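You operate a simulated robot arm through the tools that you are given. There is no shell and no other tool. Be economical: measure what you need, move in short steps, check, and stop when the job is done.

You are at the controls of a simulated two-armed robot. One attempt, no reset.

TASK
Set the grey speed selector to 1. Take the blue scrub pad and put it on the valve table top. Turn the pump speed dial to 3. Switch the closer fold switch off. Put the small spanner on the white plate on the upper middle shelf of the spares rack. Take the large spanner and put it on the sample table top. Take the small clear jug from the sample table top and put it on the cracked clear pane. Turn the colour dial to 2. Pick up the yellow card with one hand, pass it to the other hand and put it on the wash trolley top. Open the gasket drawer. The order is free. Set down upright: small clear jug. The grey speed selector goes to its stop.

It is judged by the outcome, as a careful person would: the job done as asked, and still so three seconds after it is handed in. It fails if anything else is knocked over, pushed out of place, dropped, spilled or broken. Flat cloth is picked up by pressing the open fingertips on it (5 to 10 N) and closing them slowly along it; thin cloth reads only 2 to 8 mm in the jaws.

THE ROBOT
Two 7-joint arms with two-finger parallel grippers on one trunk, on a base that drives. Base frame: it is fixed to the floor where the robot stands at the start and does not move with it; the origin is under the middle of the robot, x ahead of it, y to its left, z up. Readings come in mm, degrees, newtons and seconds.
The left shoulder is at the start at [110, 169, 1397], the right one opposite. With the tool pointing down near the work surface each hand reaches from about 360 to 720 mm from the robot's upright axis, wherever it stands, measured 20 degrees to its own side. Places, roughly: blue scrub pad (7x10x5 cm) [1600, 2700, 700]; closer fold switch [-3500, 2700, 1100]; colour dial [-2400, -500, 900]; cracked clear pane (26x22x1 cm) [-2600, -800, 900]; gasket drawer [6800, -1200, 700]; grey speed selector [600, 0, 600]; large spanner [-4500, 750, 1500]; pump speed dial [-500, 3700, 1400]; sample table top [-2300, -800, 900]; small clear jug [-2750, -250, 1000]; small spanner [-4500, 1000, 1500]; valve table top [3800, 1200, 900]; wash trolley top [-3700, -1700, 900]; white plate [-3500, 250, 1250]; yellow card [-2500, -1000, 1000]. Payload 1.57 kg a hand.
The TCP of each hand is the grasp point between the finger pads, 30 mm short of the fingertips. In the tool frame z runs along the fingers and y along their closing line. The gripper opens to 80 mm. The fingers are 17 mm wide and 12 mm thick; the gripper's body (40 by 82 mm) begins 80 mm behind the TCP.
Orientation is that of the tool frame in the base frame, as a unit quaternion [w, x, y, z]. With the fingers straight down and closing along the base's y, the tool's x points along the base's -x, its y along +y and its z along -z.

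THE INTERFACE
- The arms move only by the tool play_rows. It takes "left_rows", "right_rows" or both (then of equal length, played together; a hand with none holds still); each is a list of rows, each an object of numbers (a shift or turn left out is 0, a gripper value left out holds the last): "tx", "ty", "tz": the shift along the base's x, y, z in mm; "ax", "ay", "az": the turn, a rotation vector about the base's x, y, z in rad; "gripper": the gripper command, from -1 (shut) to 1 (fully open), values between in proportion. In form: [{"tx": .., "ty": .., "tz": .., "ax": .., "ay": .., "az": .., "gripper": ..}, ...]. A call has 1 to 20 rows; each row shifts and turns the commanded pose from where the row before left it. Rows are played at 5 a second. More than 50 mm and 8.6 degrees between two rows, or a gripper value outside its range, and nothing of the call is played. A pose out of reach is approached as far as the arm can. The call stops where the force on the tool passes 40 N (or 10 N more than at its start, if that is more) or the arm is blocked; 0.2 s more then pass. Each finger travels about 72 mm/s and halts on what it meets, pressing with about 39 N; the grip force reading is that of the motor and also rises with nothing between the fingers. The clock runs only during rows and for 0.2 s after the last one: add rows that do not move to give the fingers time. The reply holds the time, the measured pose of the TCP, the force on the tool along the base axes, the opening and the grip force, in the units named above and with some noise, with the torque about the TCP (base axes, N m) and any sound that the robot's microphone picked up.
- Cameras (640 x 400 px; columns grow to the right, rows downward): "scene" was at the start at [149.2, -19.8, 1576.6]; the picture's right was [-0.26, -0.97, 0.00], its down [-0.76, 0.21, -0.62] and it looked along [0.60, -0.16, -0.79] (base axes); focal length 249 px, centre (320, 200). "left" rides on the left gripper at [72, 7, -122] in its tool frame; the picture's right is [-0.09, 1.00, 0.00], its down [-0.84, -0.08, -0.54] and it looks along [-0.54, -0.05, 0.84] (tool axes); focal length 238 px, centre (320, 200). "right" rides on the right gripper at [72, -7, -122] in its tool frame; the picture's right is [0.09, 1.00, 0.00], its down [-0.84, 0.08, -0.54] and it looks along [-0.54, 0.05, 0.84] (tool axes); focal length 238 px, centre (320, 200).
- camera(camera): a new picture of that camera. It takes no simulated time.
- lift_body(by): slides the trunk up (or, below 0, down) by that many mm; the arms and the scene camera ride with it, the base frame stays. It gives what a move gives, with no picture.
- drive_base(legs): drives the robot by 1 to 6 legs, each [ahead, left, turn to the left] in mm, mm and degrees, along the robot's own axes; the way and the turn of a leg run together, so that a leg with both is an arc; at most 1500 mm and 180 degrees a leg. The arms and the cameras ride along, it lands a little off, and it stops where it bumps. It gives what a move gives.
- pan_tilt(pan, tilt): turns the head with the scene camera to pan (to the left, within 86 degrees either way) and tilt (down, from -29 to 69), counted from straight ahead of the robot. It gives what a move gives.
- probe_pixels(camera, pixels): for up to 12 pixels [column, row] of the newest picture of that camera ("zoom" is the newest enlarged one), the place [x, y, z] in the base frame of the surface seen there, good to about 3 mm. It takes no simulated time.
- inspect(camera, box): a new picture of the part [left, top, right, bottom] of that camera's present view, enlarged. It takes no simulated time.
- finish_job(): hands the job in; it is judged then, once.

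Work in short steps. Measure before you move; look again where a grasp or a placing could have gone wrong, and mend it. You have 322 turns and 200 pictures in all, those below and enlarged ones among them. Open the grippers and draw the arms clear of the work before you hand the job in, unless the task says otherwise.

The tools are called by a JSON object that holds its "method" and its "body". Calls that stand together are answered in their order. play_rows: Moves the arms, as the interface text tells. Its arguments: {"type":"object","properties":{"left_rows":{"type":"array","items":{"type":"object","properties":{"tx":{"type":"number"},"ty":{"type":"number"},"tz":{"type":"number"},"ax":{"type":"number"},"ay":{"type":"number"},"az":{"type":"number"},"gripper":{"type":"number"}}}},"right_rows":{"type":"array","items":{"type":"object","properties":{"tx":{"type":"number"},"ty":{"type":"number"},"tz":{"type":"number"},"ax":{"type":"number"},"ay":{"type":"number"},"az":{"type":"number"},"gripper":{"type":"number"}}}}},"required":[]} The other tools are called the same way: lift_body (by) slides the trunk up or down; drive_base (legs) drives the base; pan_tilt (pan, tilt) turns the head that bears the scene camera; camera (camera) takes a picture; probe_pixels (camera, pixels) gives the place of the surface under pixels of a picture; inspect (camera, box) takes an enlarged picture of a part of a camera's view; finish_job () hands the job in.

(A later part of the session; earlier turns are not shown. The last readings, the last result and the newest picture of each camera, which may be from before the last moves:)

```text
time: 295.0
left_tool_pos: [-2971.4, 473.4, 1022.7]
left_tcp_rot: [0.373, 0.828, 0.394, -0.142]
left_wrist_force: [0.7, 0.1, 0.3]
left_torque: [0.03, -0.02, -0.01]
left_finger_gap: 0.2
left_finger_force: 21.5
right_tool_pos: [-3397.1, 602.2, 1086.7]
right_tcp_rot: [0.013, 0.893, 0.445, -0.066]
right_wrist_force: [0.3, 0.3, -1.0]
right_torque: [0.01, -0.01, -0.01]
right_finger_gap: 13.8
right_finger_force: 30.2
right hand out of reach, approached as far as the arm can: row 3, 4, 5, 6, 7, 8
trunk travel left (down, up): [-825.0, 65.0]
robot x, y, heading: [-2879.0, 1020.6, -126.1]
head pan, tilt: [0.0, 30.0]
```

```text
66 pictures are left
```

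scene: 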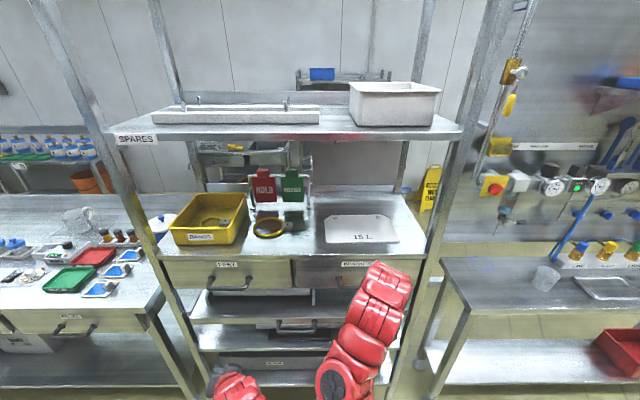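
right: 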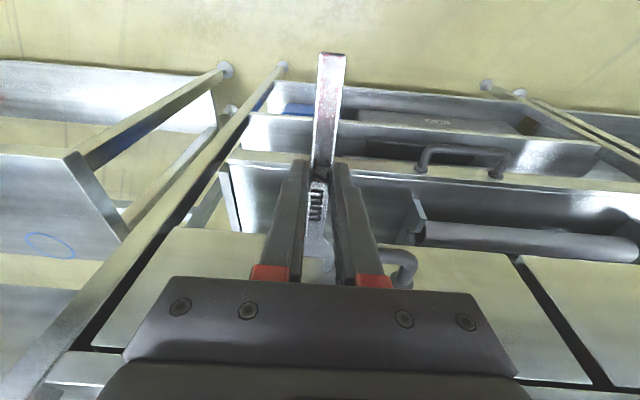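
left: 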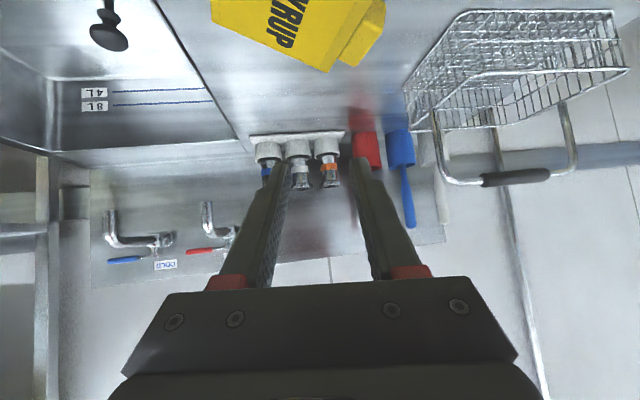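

The height limit rises with reach, so I extend forward first, then raise to ~1215.

{"method": "play_rows", "body": {"right_rows": [{"tx": -10, "ty": -14}, {"tx": -10, "ty": -14}, {"tx": -10, "ty": -14, "tz": 15}, {"tx": -10, "ty": -14, "tz": 15}, {"tx": -5, "ty": -7, "tz": 20}, {"tz": 20}, {"tz": 20}, {"tz": 20}, {"tz": 20}, {}]}}

```text
time: 297.2
left_tool_pos: [-2972.2, 472.7, 1023.3]
left_tcp_rot: [0.372, 0.829, 0.393, -0.142]
left_wrist_force: [0.1, -0.5, 0.2]
left_torque: [-0.02, -0.02, -0.04]
left_finger_gap: 0.2
left_finger_force: 21.4
right_tool_pos: [-3442.2, 535.6, 1215.4]
right_tcp_rot: [0.012, 0.893, 0.445, -0.064]
right_wrist_force: [0.4, 0.1, -0.3]
right_torque: [0.01, 0.01, -0.03]
right_finger_gap: 13.6
right_finger_force: 29.8
trunk travel left (down, up): [-825.0, 65.0]
robot x, y, heading: [-2877.3, 1021.8, -126.3]
head pan, tilt: [0.0, 30.0]
```

Now TCP is at z 1215. I drive forward 120 mm and check the clearance below the upper shelf.

{"method": "drive_base", "body": {"legs": [[120, 5, 0]]}}

{"method": "camera", "body": {"camera": "scene"}}

```text
time: 298.4
left_tool_pos: [-3039.2, 372.0, 1023.9]
left_tcp_rot: [0.372, 0.828, 0.394, -0.142]
left_wrist_force: [-0.4, -0.3, 0.1]
left_torque: [-0.03, 0.0, 0.0]
left_finger_gap: 0.0
left_finger_force: 21.4
right_tool_pos: [-3507.7, 435.5, 1216.2]
right_tcp_rot: [0.013, 0.893, 0.445, -0.064]
right_wrist_force: [0.2, -0.4, -0.5]
right_torque: [-0.02, 0.02, 0.01]
right_finger_gap: 13.9
right_finger_force: 29.8
trunk travel left (down, up): [-825.0, 65.0]
robot x, y, heading: [-2950.3, 920.5, -126.2]
head pan, tilt: [0.0, 30.0]
```

```text
65 pictures are left
```

scene: 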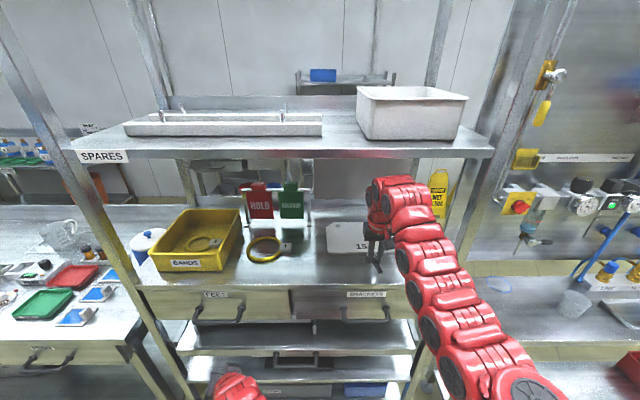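

I probe the wrist's top height versus the shelf underside.

{"method": "probe_pixels", "body": {"camera": "scene", "pixels": [[385, 183], [405, 180], [410, 215], [430, 245], [370, 155], [460, 300]]}}

```text
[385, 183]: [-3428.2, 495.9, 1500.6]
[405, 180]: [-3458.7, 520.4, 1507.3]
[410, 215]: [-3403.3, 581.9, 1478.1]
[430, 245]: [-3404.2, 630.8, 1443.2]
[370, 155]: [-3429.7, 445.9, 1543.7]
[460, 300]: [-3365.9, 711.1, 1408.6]
```

Only ~35 mm below the shelf, so I lower 18 mm first, then drive the remaining 87 mm.

{"method": "play_rows", "body": {"right_rows": [{"tz": -10}, {"tz": -8}, {}]}}

{"method": "drive_base", "body": {"legs": [[85, 5, 0]]}}

{"method": "camera", "body": {"camera": "right"}}

```text
time: 299.2
left_tool_pos: [-3038.6, 373.1, 1023.9]
left_tcp_rot: [0.372, 0.828, 0.394, -0.143]
left_wrist_force: [-0.3, 0.3, -0.2]
left_torque: [0.02, -0.03, 0.02]
left_finger_gap: 0.2
left_finger_force: 21.8
right_tool_pos: [-3507.6, 435.7, 1196.3]
right_tcp_rot: [0.013, 0.892, 0.447, -0.065]
right_wrist_force: [3.8, 3.2, 11.5]
right_torque: [-0.6, 0.25, 0.14]
right_finger_gap: 13.5
right_finger_force: 30.2
trunk travel left (down, up): [-825.0, 65.0]
robot x, y, heading: [-2949.4, 917.9, -126.3]
head pan, tilt: [0.0, 30.0]
```

```text
time: 300.3
left_tool_pos: [-3085.6, 302.0, 1024.0]
left_tcp_rot: [0.372, 0.829, 0.393, -0.142]
left_wrist_force: [0.4, 0.2, 0.0]
left_torque: [0.01, 0.0, -0.03]
left_finger_gap: 0.0
left_finger_force: 21.5
right_tool_pos: [-3554.3, 365.2, 1194.9]
right_tcp_rot: [0.013, 0.893, 0.446, -0.064]
right_wrist_force: [-0.1, 0.8, -1.3]
right_torque: [-0.01, -0.03, 0.01]
right_finger_gap: 13.3
right_finger_force: 29.8
trunk travel left (down, up): [-825.0, 65.0]
robot x, y, heading: [-2993.1, 851.2, -126.3]
head pan, tilt: [0.0, 30.0]
```

```text
64 pictures are left
```

right: 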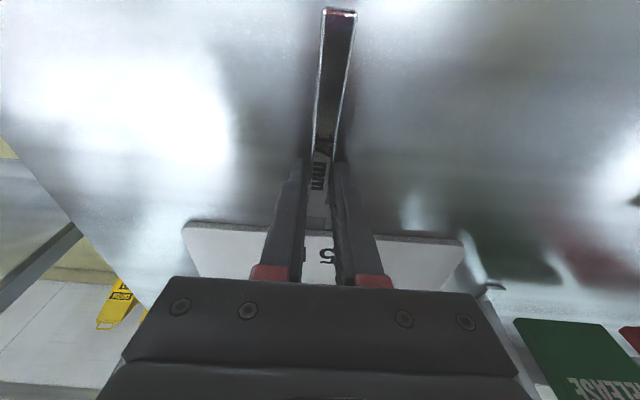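

Mistake: fingertips reach 30 mm below the TCP, so they touched and probably pushed the plate. I raise, back off and look.

{"method": "play_rows", "body": {"right_rows": [{"tz": 12}, {"tz": 8}, {}]}}

{"method": "drive_base", "body": {"legs": [[-205, 0, 0]]}}

{"method": "inspect", "body": {"camera": "scene", "box": [150, 150, 480, 300]}}

```text
time: 301.1
left_tool_pos: [-3086.1, 301.7, 1023.6]
left_tcp_rot: [0.372, 0.828, 0.394, -0.141]
left_wrist_force: [0.3, -0.2, 0.6]
left_torque: [0.03, 0.0, 0.0]
left_finger_gap: 0.0
left_finger_force: 21.4
right_tool_pos: [-3555.1, 361.5, 1215.9]
right_tcp_rot: [0.012, 0.893, 0.445, -0.064]
right_wrist_force: [0.0, 0.4, -1.8]
right_torque: [-0.06, 0.0, -0.02]
right_finger_gap: 13.6
right_finger_force: 30.2
trunk travel left (down, up): [-825.0, 65.0]
robot x, y, heading: [-2995.6, 851.3, -126.2]
head pan, tilt: [0.0, 30.0]
```

```text
time: 302.7
left_tool_pos: [-2966.8, 461.4, 1023.3]
left_tcp_rot: [0.373, 0.828, 0.394, -0.141]
left_wrist_force: [0.1, -0.3, 0.0]
left_torque: [-0.01, -0.01, 0.02]
left_finger_gap: 0.2
left_finger_force: 21.5
right_tool_pos: [-3437.6, 524.4, 1214.5]
right_tcp_rot: [0.012, 0.893, 0.446, -0.064]
right_wrist_force: [0.1, 0.7, -0.9]
right_torque: [0.0, 0.01, 0.0]
right_finger_gap: 13.6
right_finger_force: 30.4
trunk travel left (down, up): [-825.0, 65.0]
robot x, y, heading: [-2877.4, 1009.9, -126.4]
head pan, tilt: [0.0, 30.0]
```

```text
1.94 times, centred on (315, 225) of scene
```

zoom: 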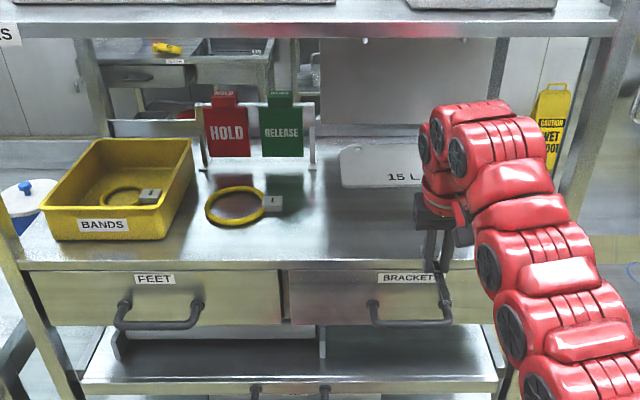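

The plate was pushed back about 100 mm but is still on the shelf. I probe where it is now.

{"method": "probe_pixels", "body": {"camera": "zoom", "pixels": [[342, 152], [344, 186], [400, 187], [400, 150], [360, 170], [412, 170], [330, 140], [380, 187]]}}

```text
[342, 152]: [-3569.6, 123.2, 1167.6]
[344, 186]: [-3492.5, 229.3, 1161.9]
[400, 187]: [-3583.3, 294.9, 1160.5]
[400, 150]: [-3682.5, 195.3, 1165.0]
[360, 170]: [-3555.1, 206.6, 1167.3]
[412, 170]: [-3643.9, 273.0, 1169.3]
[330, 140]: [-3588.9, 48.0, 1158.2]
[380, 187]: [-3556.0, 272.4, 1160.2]
```

It moved ~150 mm back. I'll drag it back with the fingertips. First I lower and straighten the left hand so it won't touch the rack when I go closer.

{"method": "play_rows", "body": {"left_rows": [{"tx": 12, "ty": 1.5, "tz": -29, "ax": 0.136, "ay": 0.0147, "az": 0.0085}, {"tx": 12, "ty": 1.5, "tz": -29, "ax": 0.136, "ay": 0.0147, "az": 0.0085}, {"tx": 12, "ty": 1.5, "tz": -29, "ax": 0.136, "ay": 0.0147, "az": 0.0085}, {"tx": 12, "ty": 1.5, "tz": -29, "ax": 0.136, "ay": 0.0147, "az": 0.0085}, {"tx": 12, "ty": 1.5, "tz": -29, "ax": 0.136, "ay": 0.0147, "az": 0.0085}, {"tx": 12, "ty": 1.5, "tz": -29, "ax": 0.136, "ay": 0.0147, "az": 0.0085}, {"tz": -30}, {"tx": 15, "ty": 20, "tz": -30}, {"tx": 15, "ty": 20, "tz": -30}, {"tx": 15, "ty": 20, "tz": -30}, {}]}}

```text
time: 305.1
left_tool_pos: [-2851.3, 534.4, 728.1]
left_tcp_rot: [-0.001, 0.891, 0.454, -0.001]
left_wrist_force: [-0.1, -0.1, 0.0]
left_torque: [0.01, 0.03, -0.02]
left_finger_gap: 0.0
left_finger_force: 21.5
right_tool_pos: [-3437.0, 524.8, 1215.5]
right_tcp_rot: [0.012, 0.893, 0.446, -0.064]
right_wrist_force: [0.0, 0.0, -1.1]
right_torque: [-0.02, 0.04, 0.01]
right_finger_gap: 13.7
right_finger_force: 30.3
trunk travel left (down, up): [-825.0, 65.0]
robot x, y, heading: [-2878.0, 1014.3, -126.4]
head pan, tilt: [0.0, 30.0]
```

Left hand is well clear now. I drive 298 mm ahead at z 1215, so that the tips are above the plate's front part.

{"method": "drive_base", "body": {"legs": [[298, 5, 0]]}}

{"method": "camera", "body": {"camera": "right"}}

```text
time: 307.1
left_tool_pos: [-3022.5, 292.9, 728.6]
left_tcp_rot: [0.0, 0.891, 0.453, 0.0]
left_wrist_force: [-0.4, -0.1, -1.4]
left_torque: [0.02, 0.02, -0.02]
left_finger_gap: 0.0
left_finger_force: 20.8
right_tool_pos: [-3608.2, 285.2, 1216.3]
right_tcp_rot: [0.013, 0.893, 0.445, -0.063]
right_wrist_force: [0.8, 0.6, -1.6]
right_torque: [-0.04, 0.03, 0.0]
right_finger_gap: 13.4
right_finger_force: 30.4
trunk travel left (down, up): [-825.0, 65.0]
robot x, y, heading: [-3045.5, 772.0, -126.4]
head pan, tilt: [0.0, 30.0]
```

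```text
62 pictures are left
```

right: 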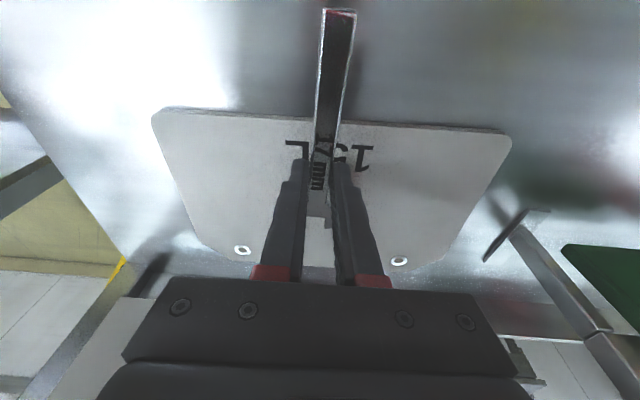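

The plate is under the tips. I lower carefully until about 8–12 N.

{"method": "play_rows", "body": {"right_rows": [{"tz": -8}, {"tz": -8}, {}]}}

{"method": "play_rows", "body": {"right_rows": [{"tz": -2}, {"tz": -2}, {}]}}

```text
time: 307.9
left_tool_pos: [-3021.9, 293.9, 729.7]
left_tcp_rot: [0.0, 0.891, 0.453, -0.002]
left_wrist_force: [0.0, -0.2, -0.6]
left_torque: [0.02, 0.0, 0.02]
left_finger_gap: 0.0
left_finger_force: 21.5
right_tool_pos: [-3608.9, 286.3, 1200.4]
right_tcp_rot: [0.014, 0.893, 0.445, -0.065]
right_wrist_force: [-1.5, -0.6, 11.6]
right_torque: [-0.74, 0.52, -0.04]
right_finger_gap: 13.5
right_finger_force: 30.3
trunk travel left (down, up): [-825.0, 65.0]
robot x, y, heading: [-3045.4, 771.9, -126.3]
head pan, tilt: [0.0, 30.0]
```

```text
time: 308.8
left_tool_pos: [-3021.6, 294.7, 728.0]
left_tcp_rot: [0.0, 0.891, 0.454, -0.001]
left_wrist_force: [0.1, 0.6, -0.5]
left_torque: [0.0, 0.0, 0.01]
left_finger_gap: 0.2
left_finger_force: 21.5
right_tool_pos: [-3607.1, 285.8, 1198.4]
right_tcp_rot: [0.014, 0.893, 0.445, -0.066]
right_wrist_force: [-4.9, -1.8, 29.8]
right_torque: [-0.53, 0.09, -0.14]
right_finger_gap: 13.7
right_finger_force: 30.3
trunk travel left (down, up): [-825.0, 65.0]
robot x, y, heading: [-3052.7, 776.1, -126.6]
head pan, tilt: [0.0, 30.0]
```

Contact is at spanner head and tips. I ease up 1 mm and pull the plate back by driving 150 mm backward.

{"method": "play_rows", "body": {"right_rows": [{"tz": 1}, {}]}}

{"method": "drive_base", "body": {"legs": [[-75, 0, 0]]}}

{"method": "camera", "body": {"camera": "right"}}

```text
time: 309.4
left_tool_pos: [-3023.1, 293.6, 729.4]
left_tcp_rot: [-0.001, 0.891, 0.453, -0.001]
left_wrist_force: [0.2, 1.1, 0.5]
left_torque: [0.0, -0.01, -0.02]
left_finger_gap: 0.0
left_finger_force: 21.0
right_tool_pos: [-3607.2, 287.0, 1198.9]
right_tcp_rot: [0.012, 0.893, 0.444, -0.065]
right_wrist_force: [-5.8, -0.9, 24.6]
right_torque: [-0.63, 0.32, -0.17]
right_finger_gap: 13.8
right_finger_force: 30.5
trunk travel left (down, up): [-825.0, 65.0]
robot x, y, heading: [-3045.8, 773.9, -126.5]
head pan, tilt: [0.0, 30.0]
```

```text
time: 310.1
left_tool_pos: [-3018.1, 300.1, 727.4]
left_tcp_rot: [-0.001, 0.891, 0.453, -0.001]
left_wrist_force: [-0.1, -0.1, -0.4]
left_torque: [-0.01, 0.01, -0.02]
left_finger_gap: 0.0
left_finger_force: 21.3
right_tool_pos: [-3603.9, 289.7, 1200.0]
right_tcp_rot: [0.017, 0.892, 0.446, -0.069]
right_wrist_force: [0.0, 0.4, -0.1]
right_torque: [-0.01, -0.03, 0.0]
right_finger_gap: 13.7
right_finger_force: 30.5
trunk travel left (down, up): [-825.0, 65.0]
robot x, y, heading: [-3039.9, 777.3, -126.3]
head pan, tilt: [0.0, 30.0]
stopped in leg 1: the force on the tool passed its limit at 48 N (the readings are from after the stop); the commanded pose is now the measured one
```

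```text
61 pictures are left
```

right: 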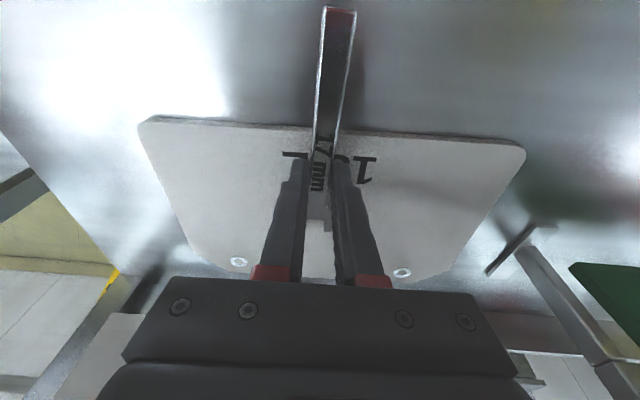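

The press was too strong. I set a lighter press and drag with slow arm/base steps.

{"method": "play_rows", "body": {"right_rows": [{"tz": -1.5}, {}]}}

```text
time: 310.7
left_tool_pos: [-3018.6, 300.7, 728.5]
left_tcp_rot: [-0.001, 0.891, 0.454, 0.0]
left_wrist_force: [-0.1, 0.6, -0.3]
left_torque: [0.0, -0.03, 0.0]
left_finger_gap: 0.1
left_finger_force: 21.3
right_tool_pos: [-3604.7, 289.1, 1199.5]
right_tcp_rot: [0.015, 0.893, 0.445, -0.069]
right_wrist_force: [0.9, 0.2, -1.2]
right_torque: [0.01, -0.01, 0.01]
right_finger_gap: 13.3
right_finger_force: 29.8
trunk travel left (down, up): [-825.0, 65.0]
robot x, y, heading: [-3039.8, 776.2, -126.3]
head pan, tilt: [0.0, 30.0]
```

{"method": "play_rows", "body": {"right_rows": [{"tz": -1.5}, {}]}}

{"method": "play_rows", "body": {"right_rows": [{"tx": 6, "ty": 8}, {"tx": 6, "ty": 8}, {"tx": 6, "ty": 8}, {}]}}

```text
time: 311.3
left_tool_pos: [-3019.5, 300.0, 728.3]
left_tcp_rot: [-0.001, 0.891, 0.453, -0.002]
left_wrist_force: [-0.6, 0.6, 0.2]
left_torque: [-0.04, 0.01, -0.01]
left_finger_gap: 0.1
left_finger_force: 21.7
right_tool_pos: [-3604.7, 287.7, 1198.5]
right_tcp_rot: [0.017, 0.893, 0.445, -0.07]
right_wrist_force: [-2.3, -0.8, 9.4]
right_torque: [-0.06, -0.02, -0.06]
right_finger_gap: 13.5
right_finger_force: 30.0
trunk travel left (down, up): [-825.0, 65.0]
robot x, y, heading: [-3042.8, 778.0, -126.0]
head pan, tilt: [0.0, 30.0]
```

```text
time: 312.3
left_tool_pos: [-3019.0, 299.4, 728.5]
left_tcp_rot: [0.0, 0.892, 0.453, -0.002]
left_wrist_force: [-0.3, -1.3, 0.7]
left_torque: [0.01, -0.05, 0.02]
left_finger_gap: 0.1
left_finger_force: 21.2
right_tool_pos: [-3586.4, 313.6, 1199.5]
right_tcp_rot: [0.015, 0.892, 0.446, -0.07]
right_wrist_force: [-4.5, -5.7, 19.7]
right_torque: [-0.25, -0.11, 0.01]
right_finger_gap: 13.7
right_finger_force: 30.1
trunk travel left (down, up): [-825.0, 65.0]
robot x, y, heading: [-3042.1, 778.8, -126.4]
head pan, tilt: [0.0, 30.0]
```

It slides with ~7 N drag. I ease 1 mm and continue by base in short steps, then look.

{"method": "play_rows", "body": {"right_rows": [{"tz": 1}, {}]}}

{"method": "drive_base", "body": {"legs": [[-40, 0, 0]]}}

{"method": "camera", "body": {"camera": "right"}}

```text
time: 312.9
left_tool_pos: [-3018.3, 299.7, 728.5]
left_tcp_rot: [0.0, 0.891, 0.453, -0.001]
left_wrist_force: [0.5, 0.5, -0.2]
left_torque: [0.02, -0.01, -0.03]
left_finger_gap: 0.0
left_finger_force: 21.0
right_tool_pos: [-3586.3, 313.0, 1198.9]
right_tcp_rot: [0.015, 0.893, 0.445, -0.071]
right_wrist_force: [-2.9, -6.7, 15.6]
right_torque: [-0.29, -0.14, -0.08]
right_finger_gap: 13.6
right_finger_force: 30.3
trunk travel left (down, up): [-825.0, 65.0]
robot x, y, heading: [-3039.8, 774.7, -126.4]
head pan, tilt: [0.0, 30.0]
```

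```text
time: 313.7
left_tool_pos: [-3012.2, 308.8, 727.5]
left_tcp_rot: [0.0, 0.891, 0.453, -0.001]
left_wrist_force: [-0.4, -0.5, -1.4]
left_torque: [0.03, 0.04, -0.04]
left_finger_gap: 0.1
left_finger_force: 21.0
right_tool_pos: [-3580.4, 321.1, 1201.2]
right_tcp_rot: [0.018, 0.892, 0.446, -0.074]
right_wrist_force: [-0.4, -0.2, -1.1]
right_torque: [-0.03, -0.06, 0.0]
right_finger_gap: 13.5
right_finger_force: 29.7
trunk travel left (down, up): [-825.0, 65.0]
robot x, y, heading: [-3037.2, 789.6, -126.4]
head pan, tilt: [0.0, 30.0]
stopped in leg 1: the force on the tool passed its limit at 42 N (the readings are from after the stop); the commanded pose is now the measured one
```

```text
60 pictures are left
```

right: 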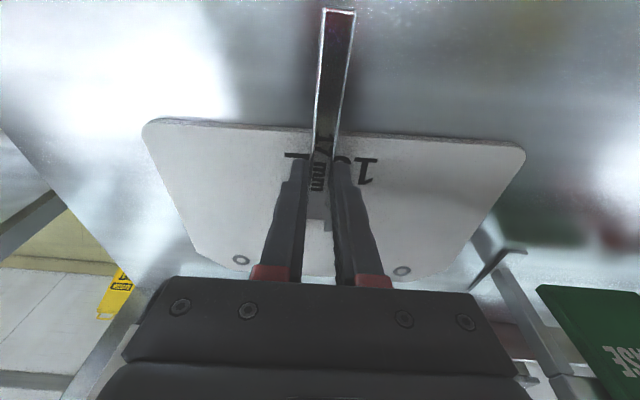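

Arm-pulling works (plate followed ~45 mm). I try a much lighter press (about 5 N) with the base pull.

{"method": "play_rows", "body": {"right_rows": [{"tz": -2.4}, {}]}}

{"method": "drive_base", "body": {"legs": [[-50, 0, 0]]}}

```text
time: 314.3
left_tool_pos: [-3011.8, 308.5, 729.9]
left_tcp_rot: [-0.001, 0.892, 0.452, -0.001]
left_wrist_force: [-0.8, 1.2, 0.2]
left_torque: [0.01, 0.0, -0.01]
left_finger_gap: 0.0
left_finger_force: 21.3
right_tool_pos: [-3582.9, 323.2, 1200.2]
right_tcp_rot: [0.018, 0.893, 0.444, -0.075]
right_wrist_force: [0.1, 0.6, 1.7]
right_torque: [0.03, -0.05, 0.0]
right_finger_gap: 13.7
right_finger_force: 30.5
trunk travel left (down, up): [-825.0, 65.0]
robot x, y, heading: [-3035.5, 787.4, -126.4]
head pan, tilt: [0.0, 30.0]
```

```text
time: 315.2
left_tool_pos: [-2980.8, 351.3, 728.5]
left_tcp_rot: [0.0, 0.892, 0.452, -0.003]
left_wrist_force: [0.5, 0.4, -0.1]
left_torque: [-0.02, -0.02, 0.0]
left_finger_gap: 0.1
left_finger_force: 21.3
right_tool_pos: [-3549.7, 364.4, 1198.9]
right_tcp_rot: [0.017, 0.893, 0.444, -0.074]
right_wrist_force: [-0.6, -0.8, 1.2]
right_torque: [-0.05, 0.05, -0.02]
right_finger_gap: 13.4
right_finger_force: 30.5
trunk travel left (down, up): [-825.0, 65.0]
robot x, y, heading: [-3005.0, 832.0, -126.5]
head pan, tilt: [0.0, 30.0]
```

That drive went smoothly; I check whether the plate followed.

{"method": "camera", "body": {"camera": "right"}}

```text
59 pictures are left
```

right: 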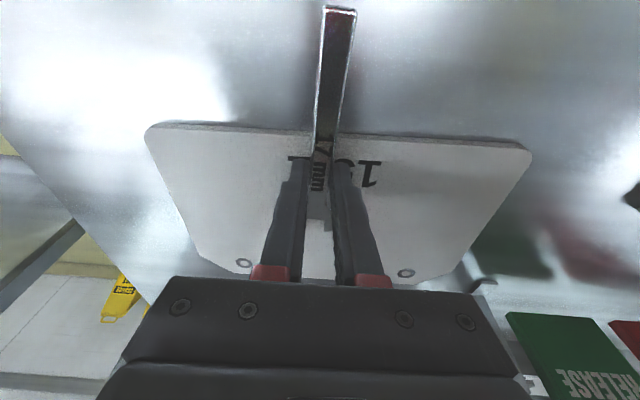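

It followed. I pull 57 mm more in the same way.

{"method": "drive_base", "body": {"legs": [[-57, 0, 0]]}}

{"method": "camera", "body": {"camera": "right"}}

```text
time: 316.2
left_tool_pos: [-2947.3, 397.8, 729.2]
left_tcp_rot: [0.0, 0.892, 0.452, -0.001]
left_wrist_force: [0.4, 0.2, 0.2]
left_torque: [-0.01, 0.02, -0.03]
left_finger_gap: 0.1
left_finger_force: 21.3
right_tool_pos: [-3515.7, 410.7, 1198.8]
right_tcp_rot: [0.017, 0.892, 0.445, -0.074]
right_wrist_force: [-1.0, -2.0, 4.8]
right_torque: [-0.16, -0.01, -0.04]
right_finger_gap: 13.6
right_finger_force: 30.2
trunk travel left (down, up): [-825.0, 65.0]
robot x, y, heading: [-2974.9, 873.2, -126.5]
head pan, tilt: [0.0, 30.0]
```

```text
58 pictures are left
```

right: 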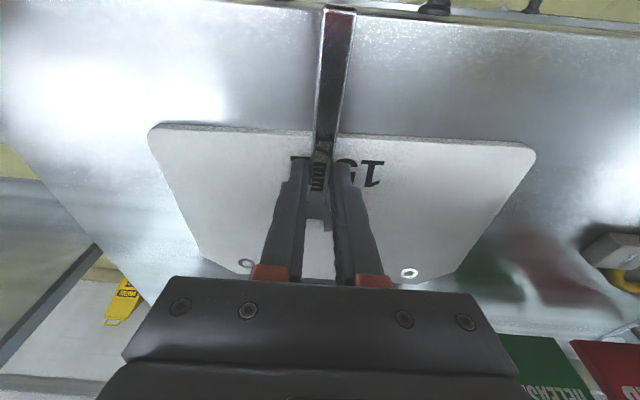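

I verify the plate's corners against the original ones (front-left (-3405,357), front-right (-3607,505)).

{"method": "probe_pixels", "body": {"camera": "right", "pixels": [[158, 132], [528, 152], [300, 135], [440, 270], [240, 270], [480, 142]]}}

```text
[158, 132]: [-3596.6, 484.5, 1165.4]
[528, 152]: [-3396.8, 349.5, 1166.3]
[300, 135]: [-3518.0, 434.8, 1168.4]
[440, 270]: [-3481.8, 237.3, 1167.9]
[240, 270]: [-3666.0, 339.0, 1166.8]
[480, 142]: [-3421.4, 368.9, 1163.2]
```

The plate is back within about 10 mm. Now I raise 8 mm, move 57 mm forward to the plate's centre and set the spanner down.

{"method": "play_rows", "body": {"right_rows": [{"tz": 5}, {"tz": 5}, {}]}}

{"method": "drive_base", "body": {"legs": [[55, 0, 0]]}}

{"method": "play_rows", "body": {"right_rows": [{"tz": -5}, {"tz": -3}, {"tz": -1}, {}]}}

```text
time: 317.0
left_tool_pos: [-2948.3, 395.6, 728.4]
left_tcp_rot: [0.0, 0.892, 0.452, -0.001]
left_wrist_force: [-0.3, 0.9, -0.4]
left_torque: [0.02, -0.01, -0.01]
left_finger_gap: 0.0
left_finger_force: 21.0
right_tool_pos: [-3518.8, 408.2, 1206.9]
right_tcp_rot: [0.017, 0.892, 0.445, -0.074]
right_wrist_force: [0.1, 1.4, -0.8]
right_torque: [0.02, -0.02, 0.01]
right_finger_gap: 13.7
right_finger_force: 30.3
trunk travel left (down, up): [-825.0, 65.0]
robot x, y, heading: [-2971.4, 873.3, -126.8]
head pan, tilt: [0.0, 30.0]
```

```text
time: 317.9
left_tool_pos: [-2979.9, 353.3, 728.6]
left_tcp_rot: [0.0, 0.892, 0.452, -0.003]
left_wrist_force: [-0.2, 0.1, 1.1]
left_torque: [-0.01, -0.01, -0.01]
left_finger_gap: 0.0
left_finger_force: 21.4
right_tool_pos: [-3549.1, 367.7, 1210.0]
right_tcp_rot: [0.018, 0.893, 0.443, -0.075]
right_wrist_force: [-0.3, 0.4, -1.4]
right_torque: [0.03, 0.0, 0.04]
right_finger_gap: 13.7
right_finger_force: 29.8
trunk travel left (down, up): [-825.0, 65.0]
robot x, y, heading: [-3001.5, 830.1, -126.6]
head pan, tilt: [0.0, 30.0]
```

```text
time: 318.9
left_tool_pos: [-2981.2, 352.1, 729.3]
left_tcp_rot: [-0.001, 0.892, 0.452, -0.001]
left_wrist_force: [0.2, 0.3, 1.1]
left_torque: [-0.01, 0.0, -0.02]
left_finger_gap: 0.3
left_finger_force: 21.5
right_tool_pos: [-3552.2, 364.8, 1199.9]
right_tcp_rot: [0.017, 0.893, 0.444, -0.074]
right_wrist_force: [0.3, 0.2, 2.4]
right_torque: [0.0, -0.05, -0.01]
right_finger_gap: 13.5
right_finger_force: 29.9
trunk travel left (down, up): [-825.0, 65.0]
robot x, y, heading: [-3003.0, 830.6, -126.5]
head pan, tilt: [0.0, 30.0]
```

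The tips just touch. I open the fingers slowly, then rise straight up and look.

{"method": "play_rows", "body": {"right_rows": [{"gripper": -0.6}, {"gripper": -0.45}, {"gripper": -0.3}, {"gripper": 0}, {}, {"tz": 8}, {"tz": 7}, {}]}}

{"method": "camera", "body": {"camera": "right"}}

```text
time: 320.7
left_tool_pos: [-2981.3, 352.1, 728.1]
left_tcp_rot: [-0.001, 0.892, 0.453, -0.001]
left_wrist_force: [-0.3, -0.8, 0.2]
left_torque: [0.0, -0.02, -0.01]
left_finger_gap: 0.0
left_finger_force: 22.0
right_tool_pos: [-3551.3, 363.0, 1213.3]
right_tcp_rot: [0.017, 0.893, 0.443, -0.074]
right_wrist_force: [0.2, -0.3, -0.2]
right_torque: [-0.02, 0.0, 0.02]
right_finger_gap: 39.8
right_finger_force: 0.1
trunk travel left (down, up): [-825.0, 65.0]
robot x, y, heading: [-3001.7, 830.8, -126.7]
head pan, tilt: [0.0, 30.0]
```

```text
57 pictures are left
```

right: 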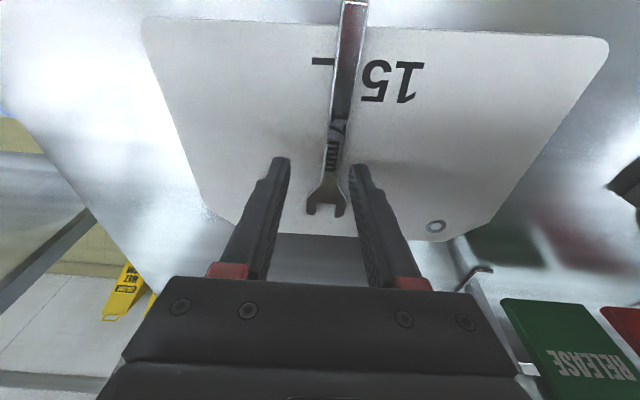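

The spanner lies on the plate, its tail near the front edge. I probe its ends.

{"method": "probe_pixels", "body": {"camera": "right", "pixels": [[354, 8], [352, 30], [325, 205], [320, 236], [400, 30], [300, 25]]}}

```text
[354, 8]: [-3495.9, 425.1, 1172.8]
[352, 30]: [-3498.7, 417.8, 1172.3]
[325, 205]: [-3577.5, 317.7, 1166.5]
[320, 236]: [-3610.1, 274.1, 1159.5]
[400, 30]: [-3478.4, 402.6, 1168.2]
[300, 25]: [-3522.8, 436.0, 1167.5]
```

Good. I raise slightly, back out, and go to the board again for the large spanner, pitching the right tool up to horizontal there.

{"method": "play_rows", "body": {"right_rows": [{"tz": 7}, {}]}}

{"method": "drive_base", "body": {"legs": [[-215, 0, 0.7], [0, -1110, 0]]}}

{"method": "play_rows", "body": {"right_rows": [{"tz": 10}, {"tx": 5, "ty": 7, "tz": 18, "ax": -0.1158, "ay": 0.0839}, {"tx": 5, "ty": 7, "tz": 18, "ax": -0.1158, "ay": 0.0839}, {"tx": 5, "ty": 7, "tz": 18, "ax": -0.1158, "ay": 0.0839}, {"tx": 5, "ty": 7, "tz": 18, "ax": -0.1158, "ay": 0.0839}, {"tx": 5, "ty": 7, "tz": 18, "ax": -0.1158, "ay": 0.0839}, {"tx": 5, "ty": 7, "tz": 18, "ax": -0.1158, "ay": 0.0839}, {"tx": 5, "ty": 7, "tz": 18, "ax": -0.1158, "ay": 0.0839}, {"tx": 5, "ty": 7, "tz": 18, "ax": -0.1158, "ay": 0.0839}, {"tx": 5, "ty": 7, "tz": 18, "ax": -0.1158, "ay": 0.0839}, {"tx": 5, "ty": 7, "tz": 18, "ax": -0.1158, "ay": 0.0839}, {}]}}

```text
time: 321.3
left_tool_pos: [-2981.7, 351.9, 729.1]
left_tcp_rot: [-0.001, 0.892, 0.453, -0.002]
left_wrist_force: [-0.6, -0.2, 0.3]
left_torque: [-0.01, -0.02, 0.02]
left_finger_gap: 0.0
left_finger_force: 21.7
right_tool_pos: [-3550.3, 364.2, 1222.2]
right_tcp_rot: [0.017, 0.893, 0.444, -0.073]
right_wrist_force: [0.4, 0.0, 0.7]
right_torque: [0.02, 0.03, -0.02]
right_finger_gap: 40.1
right_finger_force: 0.1
trunk travel left (down, up): [-825.0, 65.0]
robot x, y, heading: [-3001.8, 829.7, -126.6]
head pan, tilt: [0.0, 30.0]
```

```text
time: 328.3
left_tool_pos: [-3745.5, 1164.4, 728.7]
left_tcp_rot: [0.0, 0.881, 0.474, -0.001]
left_wrist_force: [0.6, 0.5, 0.3]
left_torque: [0.02, -0.01, 0.0]
left_finger_gap: 0.0
left_finger_force: 21.1
right_tool_pos: [-4315.4, 1150.2, 1221.7]
right_tcp_rot: [0.018, 0.882, 0.465, -0.073]
right_wrist_force: [0.1, 0.5, 0.0]
right_torque: [0.0, 0.0, 0.02]
right_finger_gap: 40.0
right_finger_force: 0.0
trunk travel left (down, up): [-825.0, 65.0]
robot x, y, heading: [-3791.9, 1640.6, -123.7]
head pan, tilt: [0.0, 30.0]
```

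```text
time: 330.9
left_tool_pos: [-3744.9, 1164.3, 728.7]
left_tcp_rot: [-0.001, 0.881, 0.474, -0.001]
left_wrist_force: [0.4, 0.4, 0.9]
left_torque: [-0.01, 0.01, 0.01]
left_finger_gap: 0.1
left_finger_force: 20.9
right_tool_pos: [-4290.1, 1170.4, 1367.8]
right_tcp_rot: [-0.305, -0.627, -0.32, 0.641]
right_wrist_force: [1.1, -0.3, -0.5]
right_torque: [-0.01, 0.02, 0.0]
right_finger_gap: 40.0
right_finger_force: 0.1
right hand out of reach, approached as far as the arm can: row 3, 9, 10, 11
trunk travel left (down, up): [-825.0, 65.0]
robot x, y, heading: [-3790.4, 1640.9, -123.9]
head pan, tilt: [0.0, 30.0]
```

I raise the right hand to z≈1435 and drive so that it faces the 24 mm spanner.

{"method": "play_rows", "body": {"right_rows": [{"tz": 17}, {"tz": 17}, {"tz": 17}, {"tz": 17}, {}]}}

{"method": "drive_base", "body": {"legs": [[285, 46, 0]]}}

{"method": "camera", "body": {"camera": "right"}}

```text
time: 332.1
left_tool_pos: [-3745.1, 1163.9, 728.5]
left_tcp_rot: [-0.001, 0.881, 0.473, -0.002]
left_wrist_force: [0.6, -1.0, 0.0]
left_torque: [-0.02, 0.02, -0.01]
left_finger_gap: 0.2
left_finger_force: 20.8
right_tool_pos: [-4287.9, 1169.4, 1435.1]
right_tcp_rot: [-0.303, -0.628, -0.319, 0.642]
right_wrist_force: [-0.2, 0.7, 0.0]
right_torque: [0.04, 0.03, -0.03]
right_finger_gap: 40.1
right_finger_force: 0.0
trunk travel left (down, up): [-825.0, 65.0]
robot x, y, heading: [-3788.5, 1642.1, -123.9]
head pan, tilt: [0.0, 30.0]
```

```text
time: 334.1
left_tool_pos: [-3869.0, 897.1, 727.9]
left_tcp_rot: [0.001, 0.88, 0.474, -0.001]
left_wrist_force: [-0.6, -0.3, -0.2]
left_torque: [0.03, -0.01, -0.02]
left_finger_gap: 0.2
left_finger_force: 21.1
right_tool_pos: [-4412.6, 901.2, 1435.5]
right_tcp_rot: [-0.304, -0.627, -0.321, 0.641]
right_wrist_force: [-0.4, -0.1, -0.4]
right_torque: [0.0, 0.02, -0.02]
right_finger_gap: 40.0
right_finger_force: 0.0
trunk travel left (down, up): [-825.0, 65.0]
robot x, y, heading: [-3919.6, 1374.0, -123.4]
head pan, tilt: [0.0, 30.0]
```

```text
56 pictures are left
```

right: 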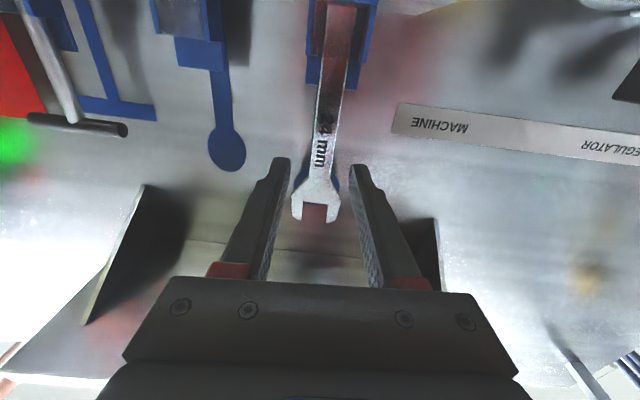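

The 24 mm spanner is nearly centred (328,148). I advance 60 mm with a 5 mm shift and close.

{"method": "play_rows", "body": {"right_rows": [{"tx": -10.8, "ty": -16.9}, {"tx": -10.8, "ty": -16.9}, {"tx": -10.8, "ty": -16.9}, {}, {"gripper": -0.5}, {"gripper": -1}, {}, {}]}}

{"method": "camera", "body": {"camera": "right"}}

```text
time: 335.9
left_tool_pos: [-3870.8, 895.5, 729.4]
left_tcp_rot: [-0.001, 0.88, 0.474, -0.001]
left_wrist_force: [-0.5, 0.0, -0.3]
left_torque: [0.04, 0.0, 0.03]
left_finger_gap: 0.0
left_finger_force: 21.6
right_tool_pos: [-4442.1, 851.5, 1436.0]
right_tcp_rot: [-0.304, -0.627, -0.32, 0.642]
right_wrist_force: [-0.9, -0.7, 3.6]
right_torque: [-0.11, 0.11, 0.0]
right_finger_gap: 19.2
right_finger_force: 33.7
trunk travel left (down, up): [-825.0, 65.0]
robot x, y, heading: [-3917.1, 1370.0, -123.8]
head pan, tilt: [0.0, 30.0]
```

```text
55 pictures are left
```

right: 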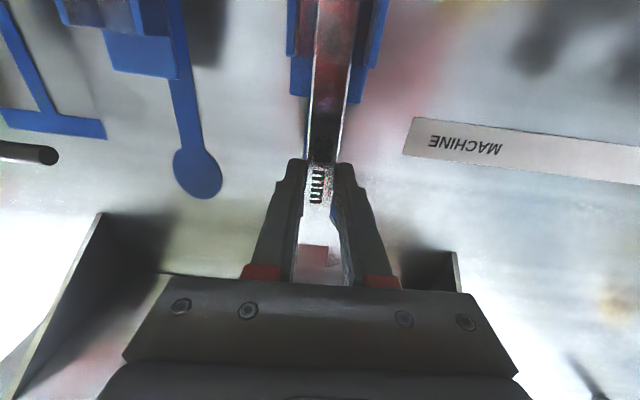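

Held (19.2 mm). The shelf above leaves little room, so I lift 46 mm in small steps and check.

{"method": "play_rows", "body": {"right_rows": [{"tz": 12}, {"tz": 12}, {"tz": 12}, {"tz": 10}, {}]}}

{"method": "camera", "body": {"camera": "right"}}

```text
time: 337.1
left_tool_pos: [-3870.0, 897.0, 727.6]
left_tcp_rot: [-0.001, 0.881, 0.474, -0.002]
left_wrist_force: [-0.3, -0.6, 1.5]
left_torque: [-0.01, 0.0, 0.0]
left_finger_gap: 0.2
left_finger_force: 21.4
right_tool_pos: [-4445.9, 850.1, 1481.2]
right_tcp_rot: [-0.305, -0.627, -0.321, 0.641]
right_wrist_force: [0.0, 0.1, -1.6]
right_torque: [0.02, -0.01, -0.02]
right_finger_gap: 19.7
right_finger_force: 33.5
trunk travel left (down, up): [-825.0, 65.0]
robot x, y, heading: [-3917.6, 1370.4, -123.5]
head pan, tilt: [0.0, 30.0]
```

```text
54 pictures are left
```

right: 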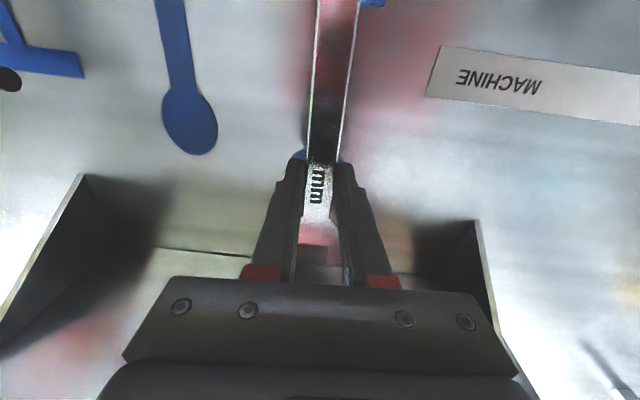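

I lift 8 mm more and retract gently, watching the force.

{"method": "play_rows", "body": {"right_rows": [{"tz": 8}, {"tx": 6, "ty": 8}, {"tx": 6, "ty": 8}, {}]}}

{"method": "play_rows", "body": {"right_rows": [{"tx": 9, "ty": 12}, {"tx": 9, "ty": 12}, {"tx": 9, "ty": 12}, {"tx": 9, "ty": 12}, {}]}}

{"method": "camera", "body": {"camera": "right"}}

```text
time: 338.1
left_tool_pos: [-3869.2, 895.7, 729.3]
left_tcp_rot: [0.0, 0.88, 0.474, -0.002]
left_wrist_force: [0.1, -0.4, -0.4]
left_torque: [0.01, 0.02, 0.03]
left_finger_gap: 0.0
left_finger_force: 21.6
right_tool_pos: [-4434.2, 866.8, 1489.1]
right_tcp_rot: [-0.304, -0.628, -0.32, 0.641]
right_wrist_force: [-0.1, 0.3, -1.7]
right_torque: [0.02, -0.02, 0.0]
right_finger_gap: 19.2
right_finger_force: 33.7
trunk travel left (down, up): [-825.0, 65.0]
robot x, y, heading: [-3912.2, 1371.1, -123.8]
head pan, tilt: [0.0, 30.0]
```

```text
time: 339.3
left_tool_pos: [-3870.1, 896.6, 727.9]
left_tcp_rot: [-0.001, 0.881, 0.474, -0.001]
left_wrist_force: [-0.3, 1.0, -0.3]
left_torque: [0.02, 0.02, 0.0]
left_finger_gap: 0.4
left_finger_force: 21.6
right_tool_pos: [-4402.0, 908.2, 1487.5]
right_tcp_rot: [-0.304, -0.628, -0.32, 0.641]
right_wrist_force: [-0.4, -0.4, -1.7]
right_torque: [-0.01, 0.01, 0.0]
right_finger_gap: 19.2
right_finger_force: 33.2
right hand out of reach, approached as far as the arm can: row 4
trunk travel left (down, up): [-825.0, 65.0]
robot x, y, heading: [-3916.4, 1373.9, -123.5]
head pan, tilt: [0.0, 30.0]
```

```text
53 pictures are left
```

right: 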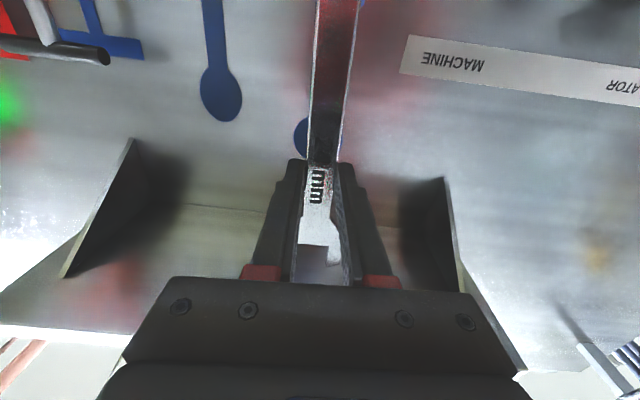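

The large spanner is free. I back off 420 mm and pitch the tool down in the open aisle while lowering to about z 1040.

{"method": "drive_base", "body": {"legs": [[-420, 0, -2.4]]}}

{"method": "play_rows", "body": {"right_rows": [{"tx": -4, "ty": -5, "tz": -42}, {"tx": -4, "ty": -5, "tz": -42}, {"tx": -3, "ty": -4, "tz": -42, "ax": 0.1158, "ay": -0.0839}, {"tx": -3, "ty": -4, "tz": -42, "ax": 0.1158, "ay": -0.0839}, {"tx": -3, "ty": -4, "tz": -42, "ax": 0.1158, "ay": -0.0839}, {"tx": -3, "ty": -4, "tz": -42, "ax": 0.1158, "ay": -0.0839}, {"tx": -3, "ty": -4, "tz": -42, "ax": 0.1158, "ay": -0.0839}, {"tx": -3, "ty": -4, "tz": -42, "ax": 0.1158, "ay": -0.0839}, {"tz": -40, "ax": 0.1158, "ay": -0.0839}, {"tz": -30, "ax": 0.1158, "ay": -0.0839}, {"tz": -30, "ax": 0.1158, "ay": -0.0839}, {"ax": 0.1158, "ay": -0.0839}, {"ax": 0.1158, "ay": -0.0839}, {}]}}

```text
time: 341.9
left_tool_pos: [-3652.0, 1235.3, 727.7]
left_tcp_rot: [0.0, 0.89, 0.456, -0.001]
left_wrist_force: [0.3, -0.2, 0.1]
left_torque: [0.0, 0.02, 0.05]
left_finger_gap: 0.0
left_finger_force: 21.1
right_tool_pos: [-4181.7, 1267.4, 1490.6]
right_tcp_rot: [-0.291, -0.634, -0.308, 0.647]
right_wrist_force: [0.4, 0.2, -1.8]
right_torque: [-0.01, -0.01, -0.03]
right_finger_gap: 19.5
right_finger_force: 33.8
trunk travel left (down, up): [-825.0, 65.0]
robot x, y, heading: [-3681.4, 1710.6, -125.7]
head pan, tilt: [0.0, 30.0]
```

```text
time: 344.9
left_tool_pos: [-3653.0, 1235.9, 728.2]
left_tcp_rot: [0.0, 0.89, 0.456, -0.001]
left_wrist_force: [-0.5, -0.2, -0.5]
left_torque: [0.01, -0.03, -0.02]
left_finger_gap: 0.0
left_finger_force: 21.4
right_tool_pos: [-4209.2, 1234.2, 1052.8]
right_tcp_rot: [-0.031, 0.884, 0.466, -0.016]
right_wrist_force: [0.2, -0.6, -1.5]
right_torque: [0.02, -0.03, -0.01]
right_finger_gap: 19.3
right_finger_force: 33.2
trunk travel left (down, up): [-825.0, 65.0]
robot x, y, heading: [-3676.1, 1710.7, -126.2]
head pan, tilt: [0.0, 30.0]
```

The spanner is now horizontal under a vertical tool. I drive 1937 mm left to the sample table's right end and check before moving in.

{"method": "drive_base", "body": {"legs": [[0, 970, 0], [0, 960, 0]]}}

{"method": "pan_tilt", "body": {"pan": -5, "tilt": 40}}

{"method": "camera", "body": {"camera": "scene"}}

```text
time: 354.6
left_tool_pos: [-2106.4, 72.2, 728.2]
left_tcp_rot: [-0.001, 0.895, 0.446, -0.002]
left_wrist_force: [0.2, -0.1, -0.1]
left_torque: [0.01, -0.01, -0.03]
left_finger_gap: 0.0
left_finger_force: 21.5
right_tool_pos: [-2662.6, 83.3, 1053.3]
right_tcp_rot: [-0.029, 0.889, 0.457, -0.017]
right_wrist_force: [0.5, 0.0, -2.0]
right_torque: [0.03, 0.0, 0.02]
right_finger_gap: 19.5
right_finger_force: 33.3
trunk travel left (down, up): [-825.0, 65.0]
robot x, y, heading: [-2121.9, 551.2, -127.3]
head pan, tilt: [0.0, 30.0]
```

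```text
time: 355.3
left_tool_pos: [-2106.5, 71.9, 728.1]
left_tcp_rot: [-0.001, 0.895, 0.446, -0.001]
left_wrist_force: [-0.1, 0.4, 1.1]
left_torque: [0.03, -0.04, 0.02]
left_finger_gap: 0.0
left_finger_force: 21.2
right_tool_pos: [-2662.5, 82.3, 1053.1]
right_tcp_rot: [-0.03, 0.889, 0.457, -0.016]
right_wrist_force: [-0.1, 0.2, -1.8]
right_torque: [0.0, 0.06, -0.03]
right_finger_gap: 19.6
right_finger_force: 33.1
trunk travel left (down, up): [-825.0, 65.0]
robot x, y, heading: [-2121.9, 553.7, -127.3]
head pan, tilt: [-5.0, 40.0]
```

```text
52 pictures are left
```

scene: 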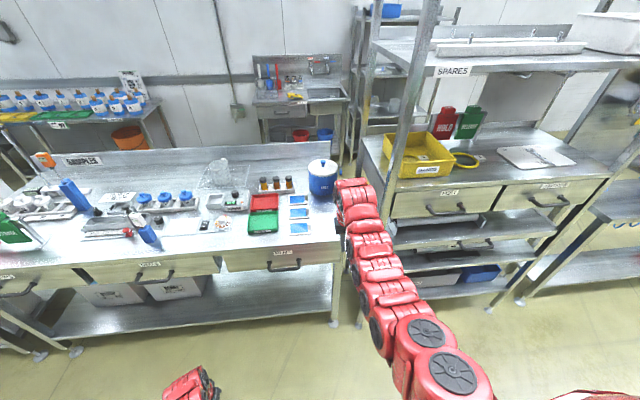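

I move in 277 mm ahead and 15 left over the free spot right of the blue films, and check with the wrist camera.

{"method": "drive_base", "body": {"legs": [[277, 15, 0]]}}

{"method": "camera", "body": {"camera": "right"}}

```text
time: 357.3
left_tool_pos: [-2260.3, -159.4, 728.1]
left_tcp_rot: [0.0, 0.894, 0.448, -0.002]
left_wrist_force: [-0.2, -0.6, -0.2]
left_torque: [-0.01, -0.02, -0.04]
left_finger_gap: 0.0
left_finger_force: 20.6
right_tool_pos: [-2817.2, -149.7, 1053.7]
right_tcp_rot: [-0.029, 0.888, 0.459, -0.017]
right_wrist_force: [-0.2, -0.1, -0.7]
right_torque: [-0.03, -0.05, 0.0]
right_finger_gap: 19.2
right_finger_force: 33.6
trunk travel left (down, up): [-825.0, 65.0]
robot x, y, heading: [-2278.8, 315.8, -127.2]
head pan, tilt: [-5.0, 40.0]
```

```text
51 pictures are left
```

right: 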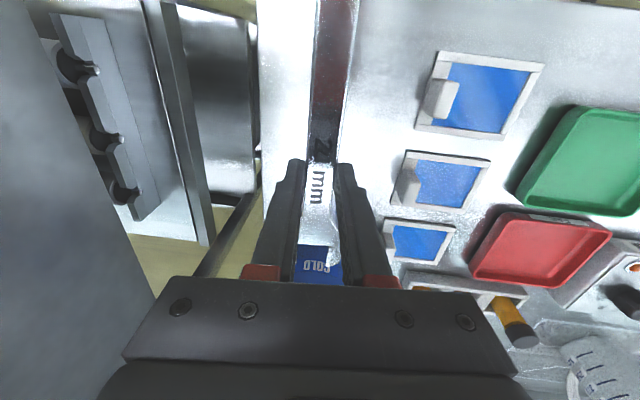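

Clear. I lower 115 mm, then gently to contact.

{"method": "play_rows", "body": {"right_rows": [{"tz": -30}, {"tz": -30}, {"tz": -30}, {"tz": -20}, {}]}}

{"method": "play_rows", "body": {"right_rows": [{"tz": -5}, {"tz": -4}, {"tz": -3}, {}]}}

```text
time: 358.5
left_tool_pos: [-2259.8, -159.2, 728.4]
left_tcp_rot: [0.0, 0.894, 0.448, -0.001]
left_wrist_force: [0.2, 0.8, -0.4]
left_torque: [-0.04, -0.01, -0.02]
left_finger_gap: 0.0
left_finger_force: 21.0
right_tool_pos: [-2814.1, -150.6, 945.4]
right_tcp_rot: [-0.03, 0.888, 0.459, -0.016]
right_wrist_force: [-0.4, 0.4, -2.0]
right_torque: [-0.01, 0.0, -0.01]
right_finger_gap: 19.4
right_finger_force: 33.4
trunk travel left (down, up): [-825.0, 65.0]
robot x, y, heading: [-2277.2, 317.2, -127.1]
head pan, tilt: [-5.0, 40.0]
```

```text
time: 359.5
left_tool_pos: [-2261.6, -160.1, 728.5]
left_tcp_rot: [0.0, 0.894, 0.447, -0.001]
left_wrist_force: [-0.1, -0.1, 0.2]
left_torque: [0.0, -0.02, 0.04]
left_finger_gap: 0.0
left_finger_force: 22.0
right_tool_pos: [-2812.1, -147.6, 932.6]
right_tcp_rot: [-0.029, 0.888, 0.459, -0.017]
right_wrist_force: [-0.4, -0.4, -1.9]
right_torque: [-0.01, 0.02, -0.01]
right_finger_gap: 19.5
right_finger_force: 34.0
right hand out of reach, approached as far as the arm can: row 2
trunk travel left (down, up): [-825.0, 65.0]
robot x, y, heading: [-2280.4, 318.3, -127.2]
head pan, tilt: [-5.0, 40.0]
```

I finish the last millimetres with the trunk.

{"method": "lift_body", "body": {"by": -3}}

{"method": "play_rows", "body": {"right_rows": [{"gripper": -0.45}, {"gripper": -0.3}, {"gripper": 0}, {}, {"tz": 25}, {"tz": 30}, {"tz": 30}, {"tz": 30}, {}]}}

{"method": "camera", "body": {"camera": "right"}}

```text
time: 360.0
left_tool_pos: [-2260.2, -159.6, 725.6]
left_tcp_rot: [-0.001, 0.894, 0.448, -0.002]
left_wrist_force: [0.2, 0.1, 0.5]
left_torque: [0.0, -0.04, 0.02]
left_finger_gap: 0.2
left_finger_force: 21.0
right_tool_pos: [-2813.3, -149.0, 931.1]
right_tcp_rot: [-0.029, 0.888, 0.459, -0.019]
right_wrist_force: [0.0, 1.2, 10.0]
right_torque: [-0.06, -0.22, 0.0]
right_finger_gap: 19.4
right_finger_force: 33.5
trunk travel left (down, up): [-822.0, 68.0]
robot x, y, heading: [-2271.9, 317.6, -127.0]
head pan, tilt: [-5.0, 40.0]
```

```text
time: 362.0
left_tool_pos: [-2261.2, -159.6, 726.0]
left_tcp_rot: [0.0, 0.894, 0.448, -0.001]
left_wrist_force: [1.2, -0.1, 0.4]
left_torque: [-0.02, 0.01, -0.01]
left_finger_gap: 0.0
left_finger_force: 21.0
right_tool_pos: [-2813.9, -147.6, 1044.4]
right_tcp_rot: [-0.03, 0.888, 0.459, -0.016]
right_wrist_force: [0.4, 0.1, 0.5]
right_torque: [0.05, -0.01, -0.01]
right_finger_gap: 40.1
right_finger_force: 0.0
trunk travel left (down, up): [-822.0, 68.0]
robot x, y, heading: [-2280.6, 316.3, -127.1]
head pan, tilt: [-5.0, 40.0]
```

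```text
50 pictures are left
```

right: 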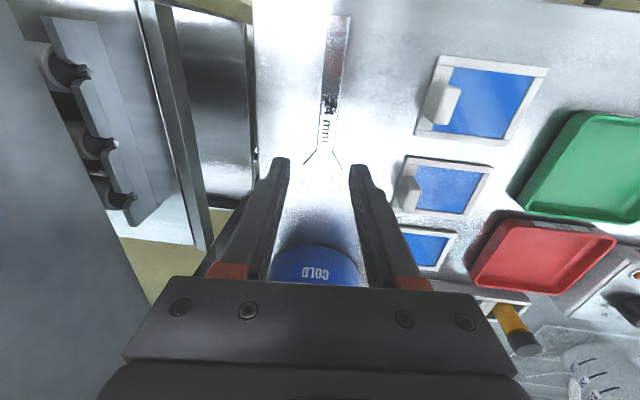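

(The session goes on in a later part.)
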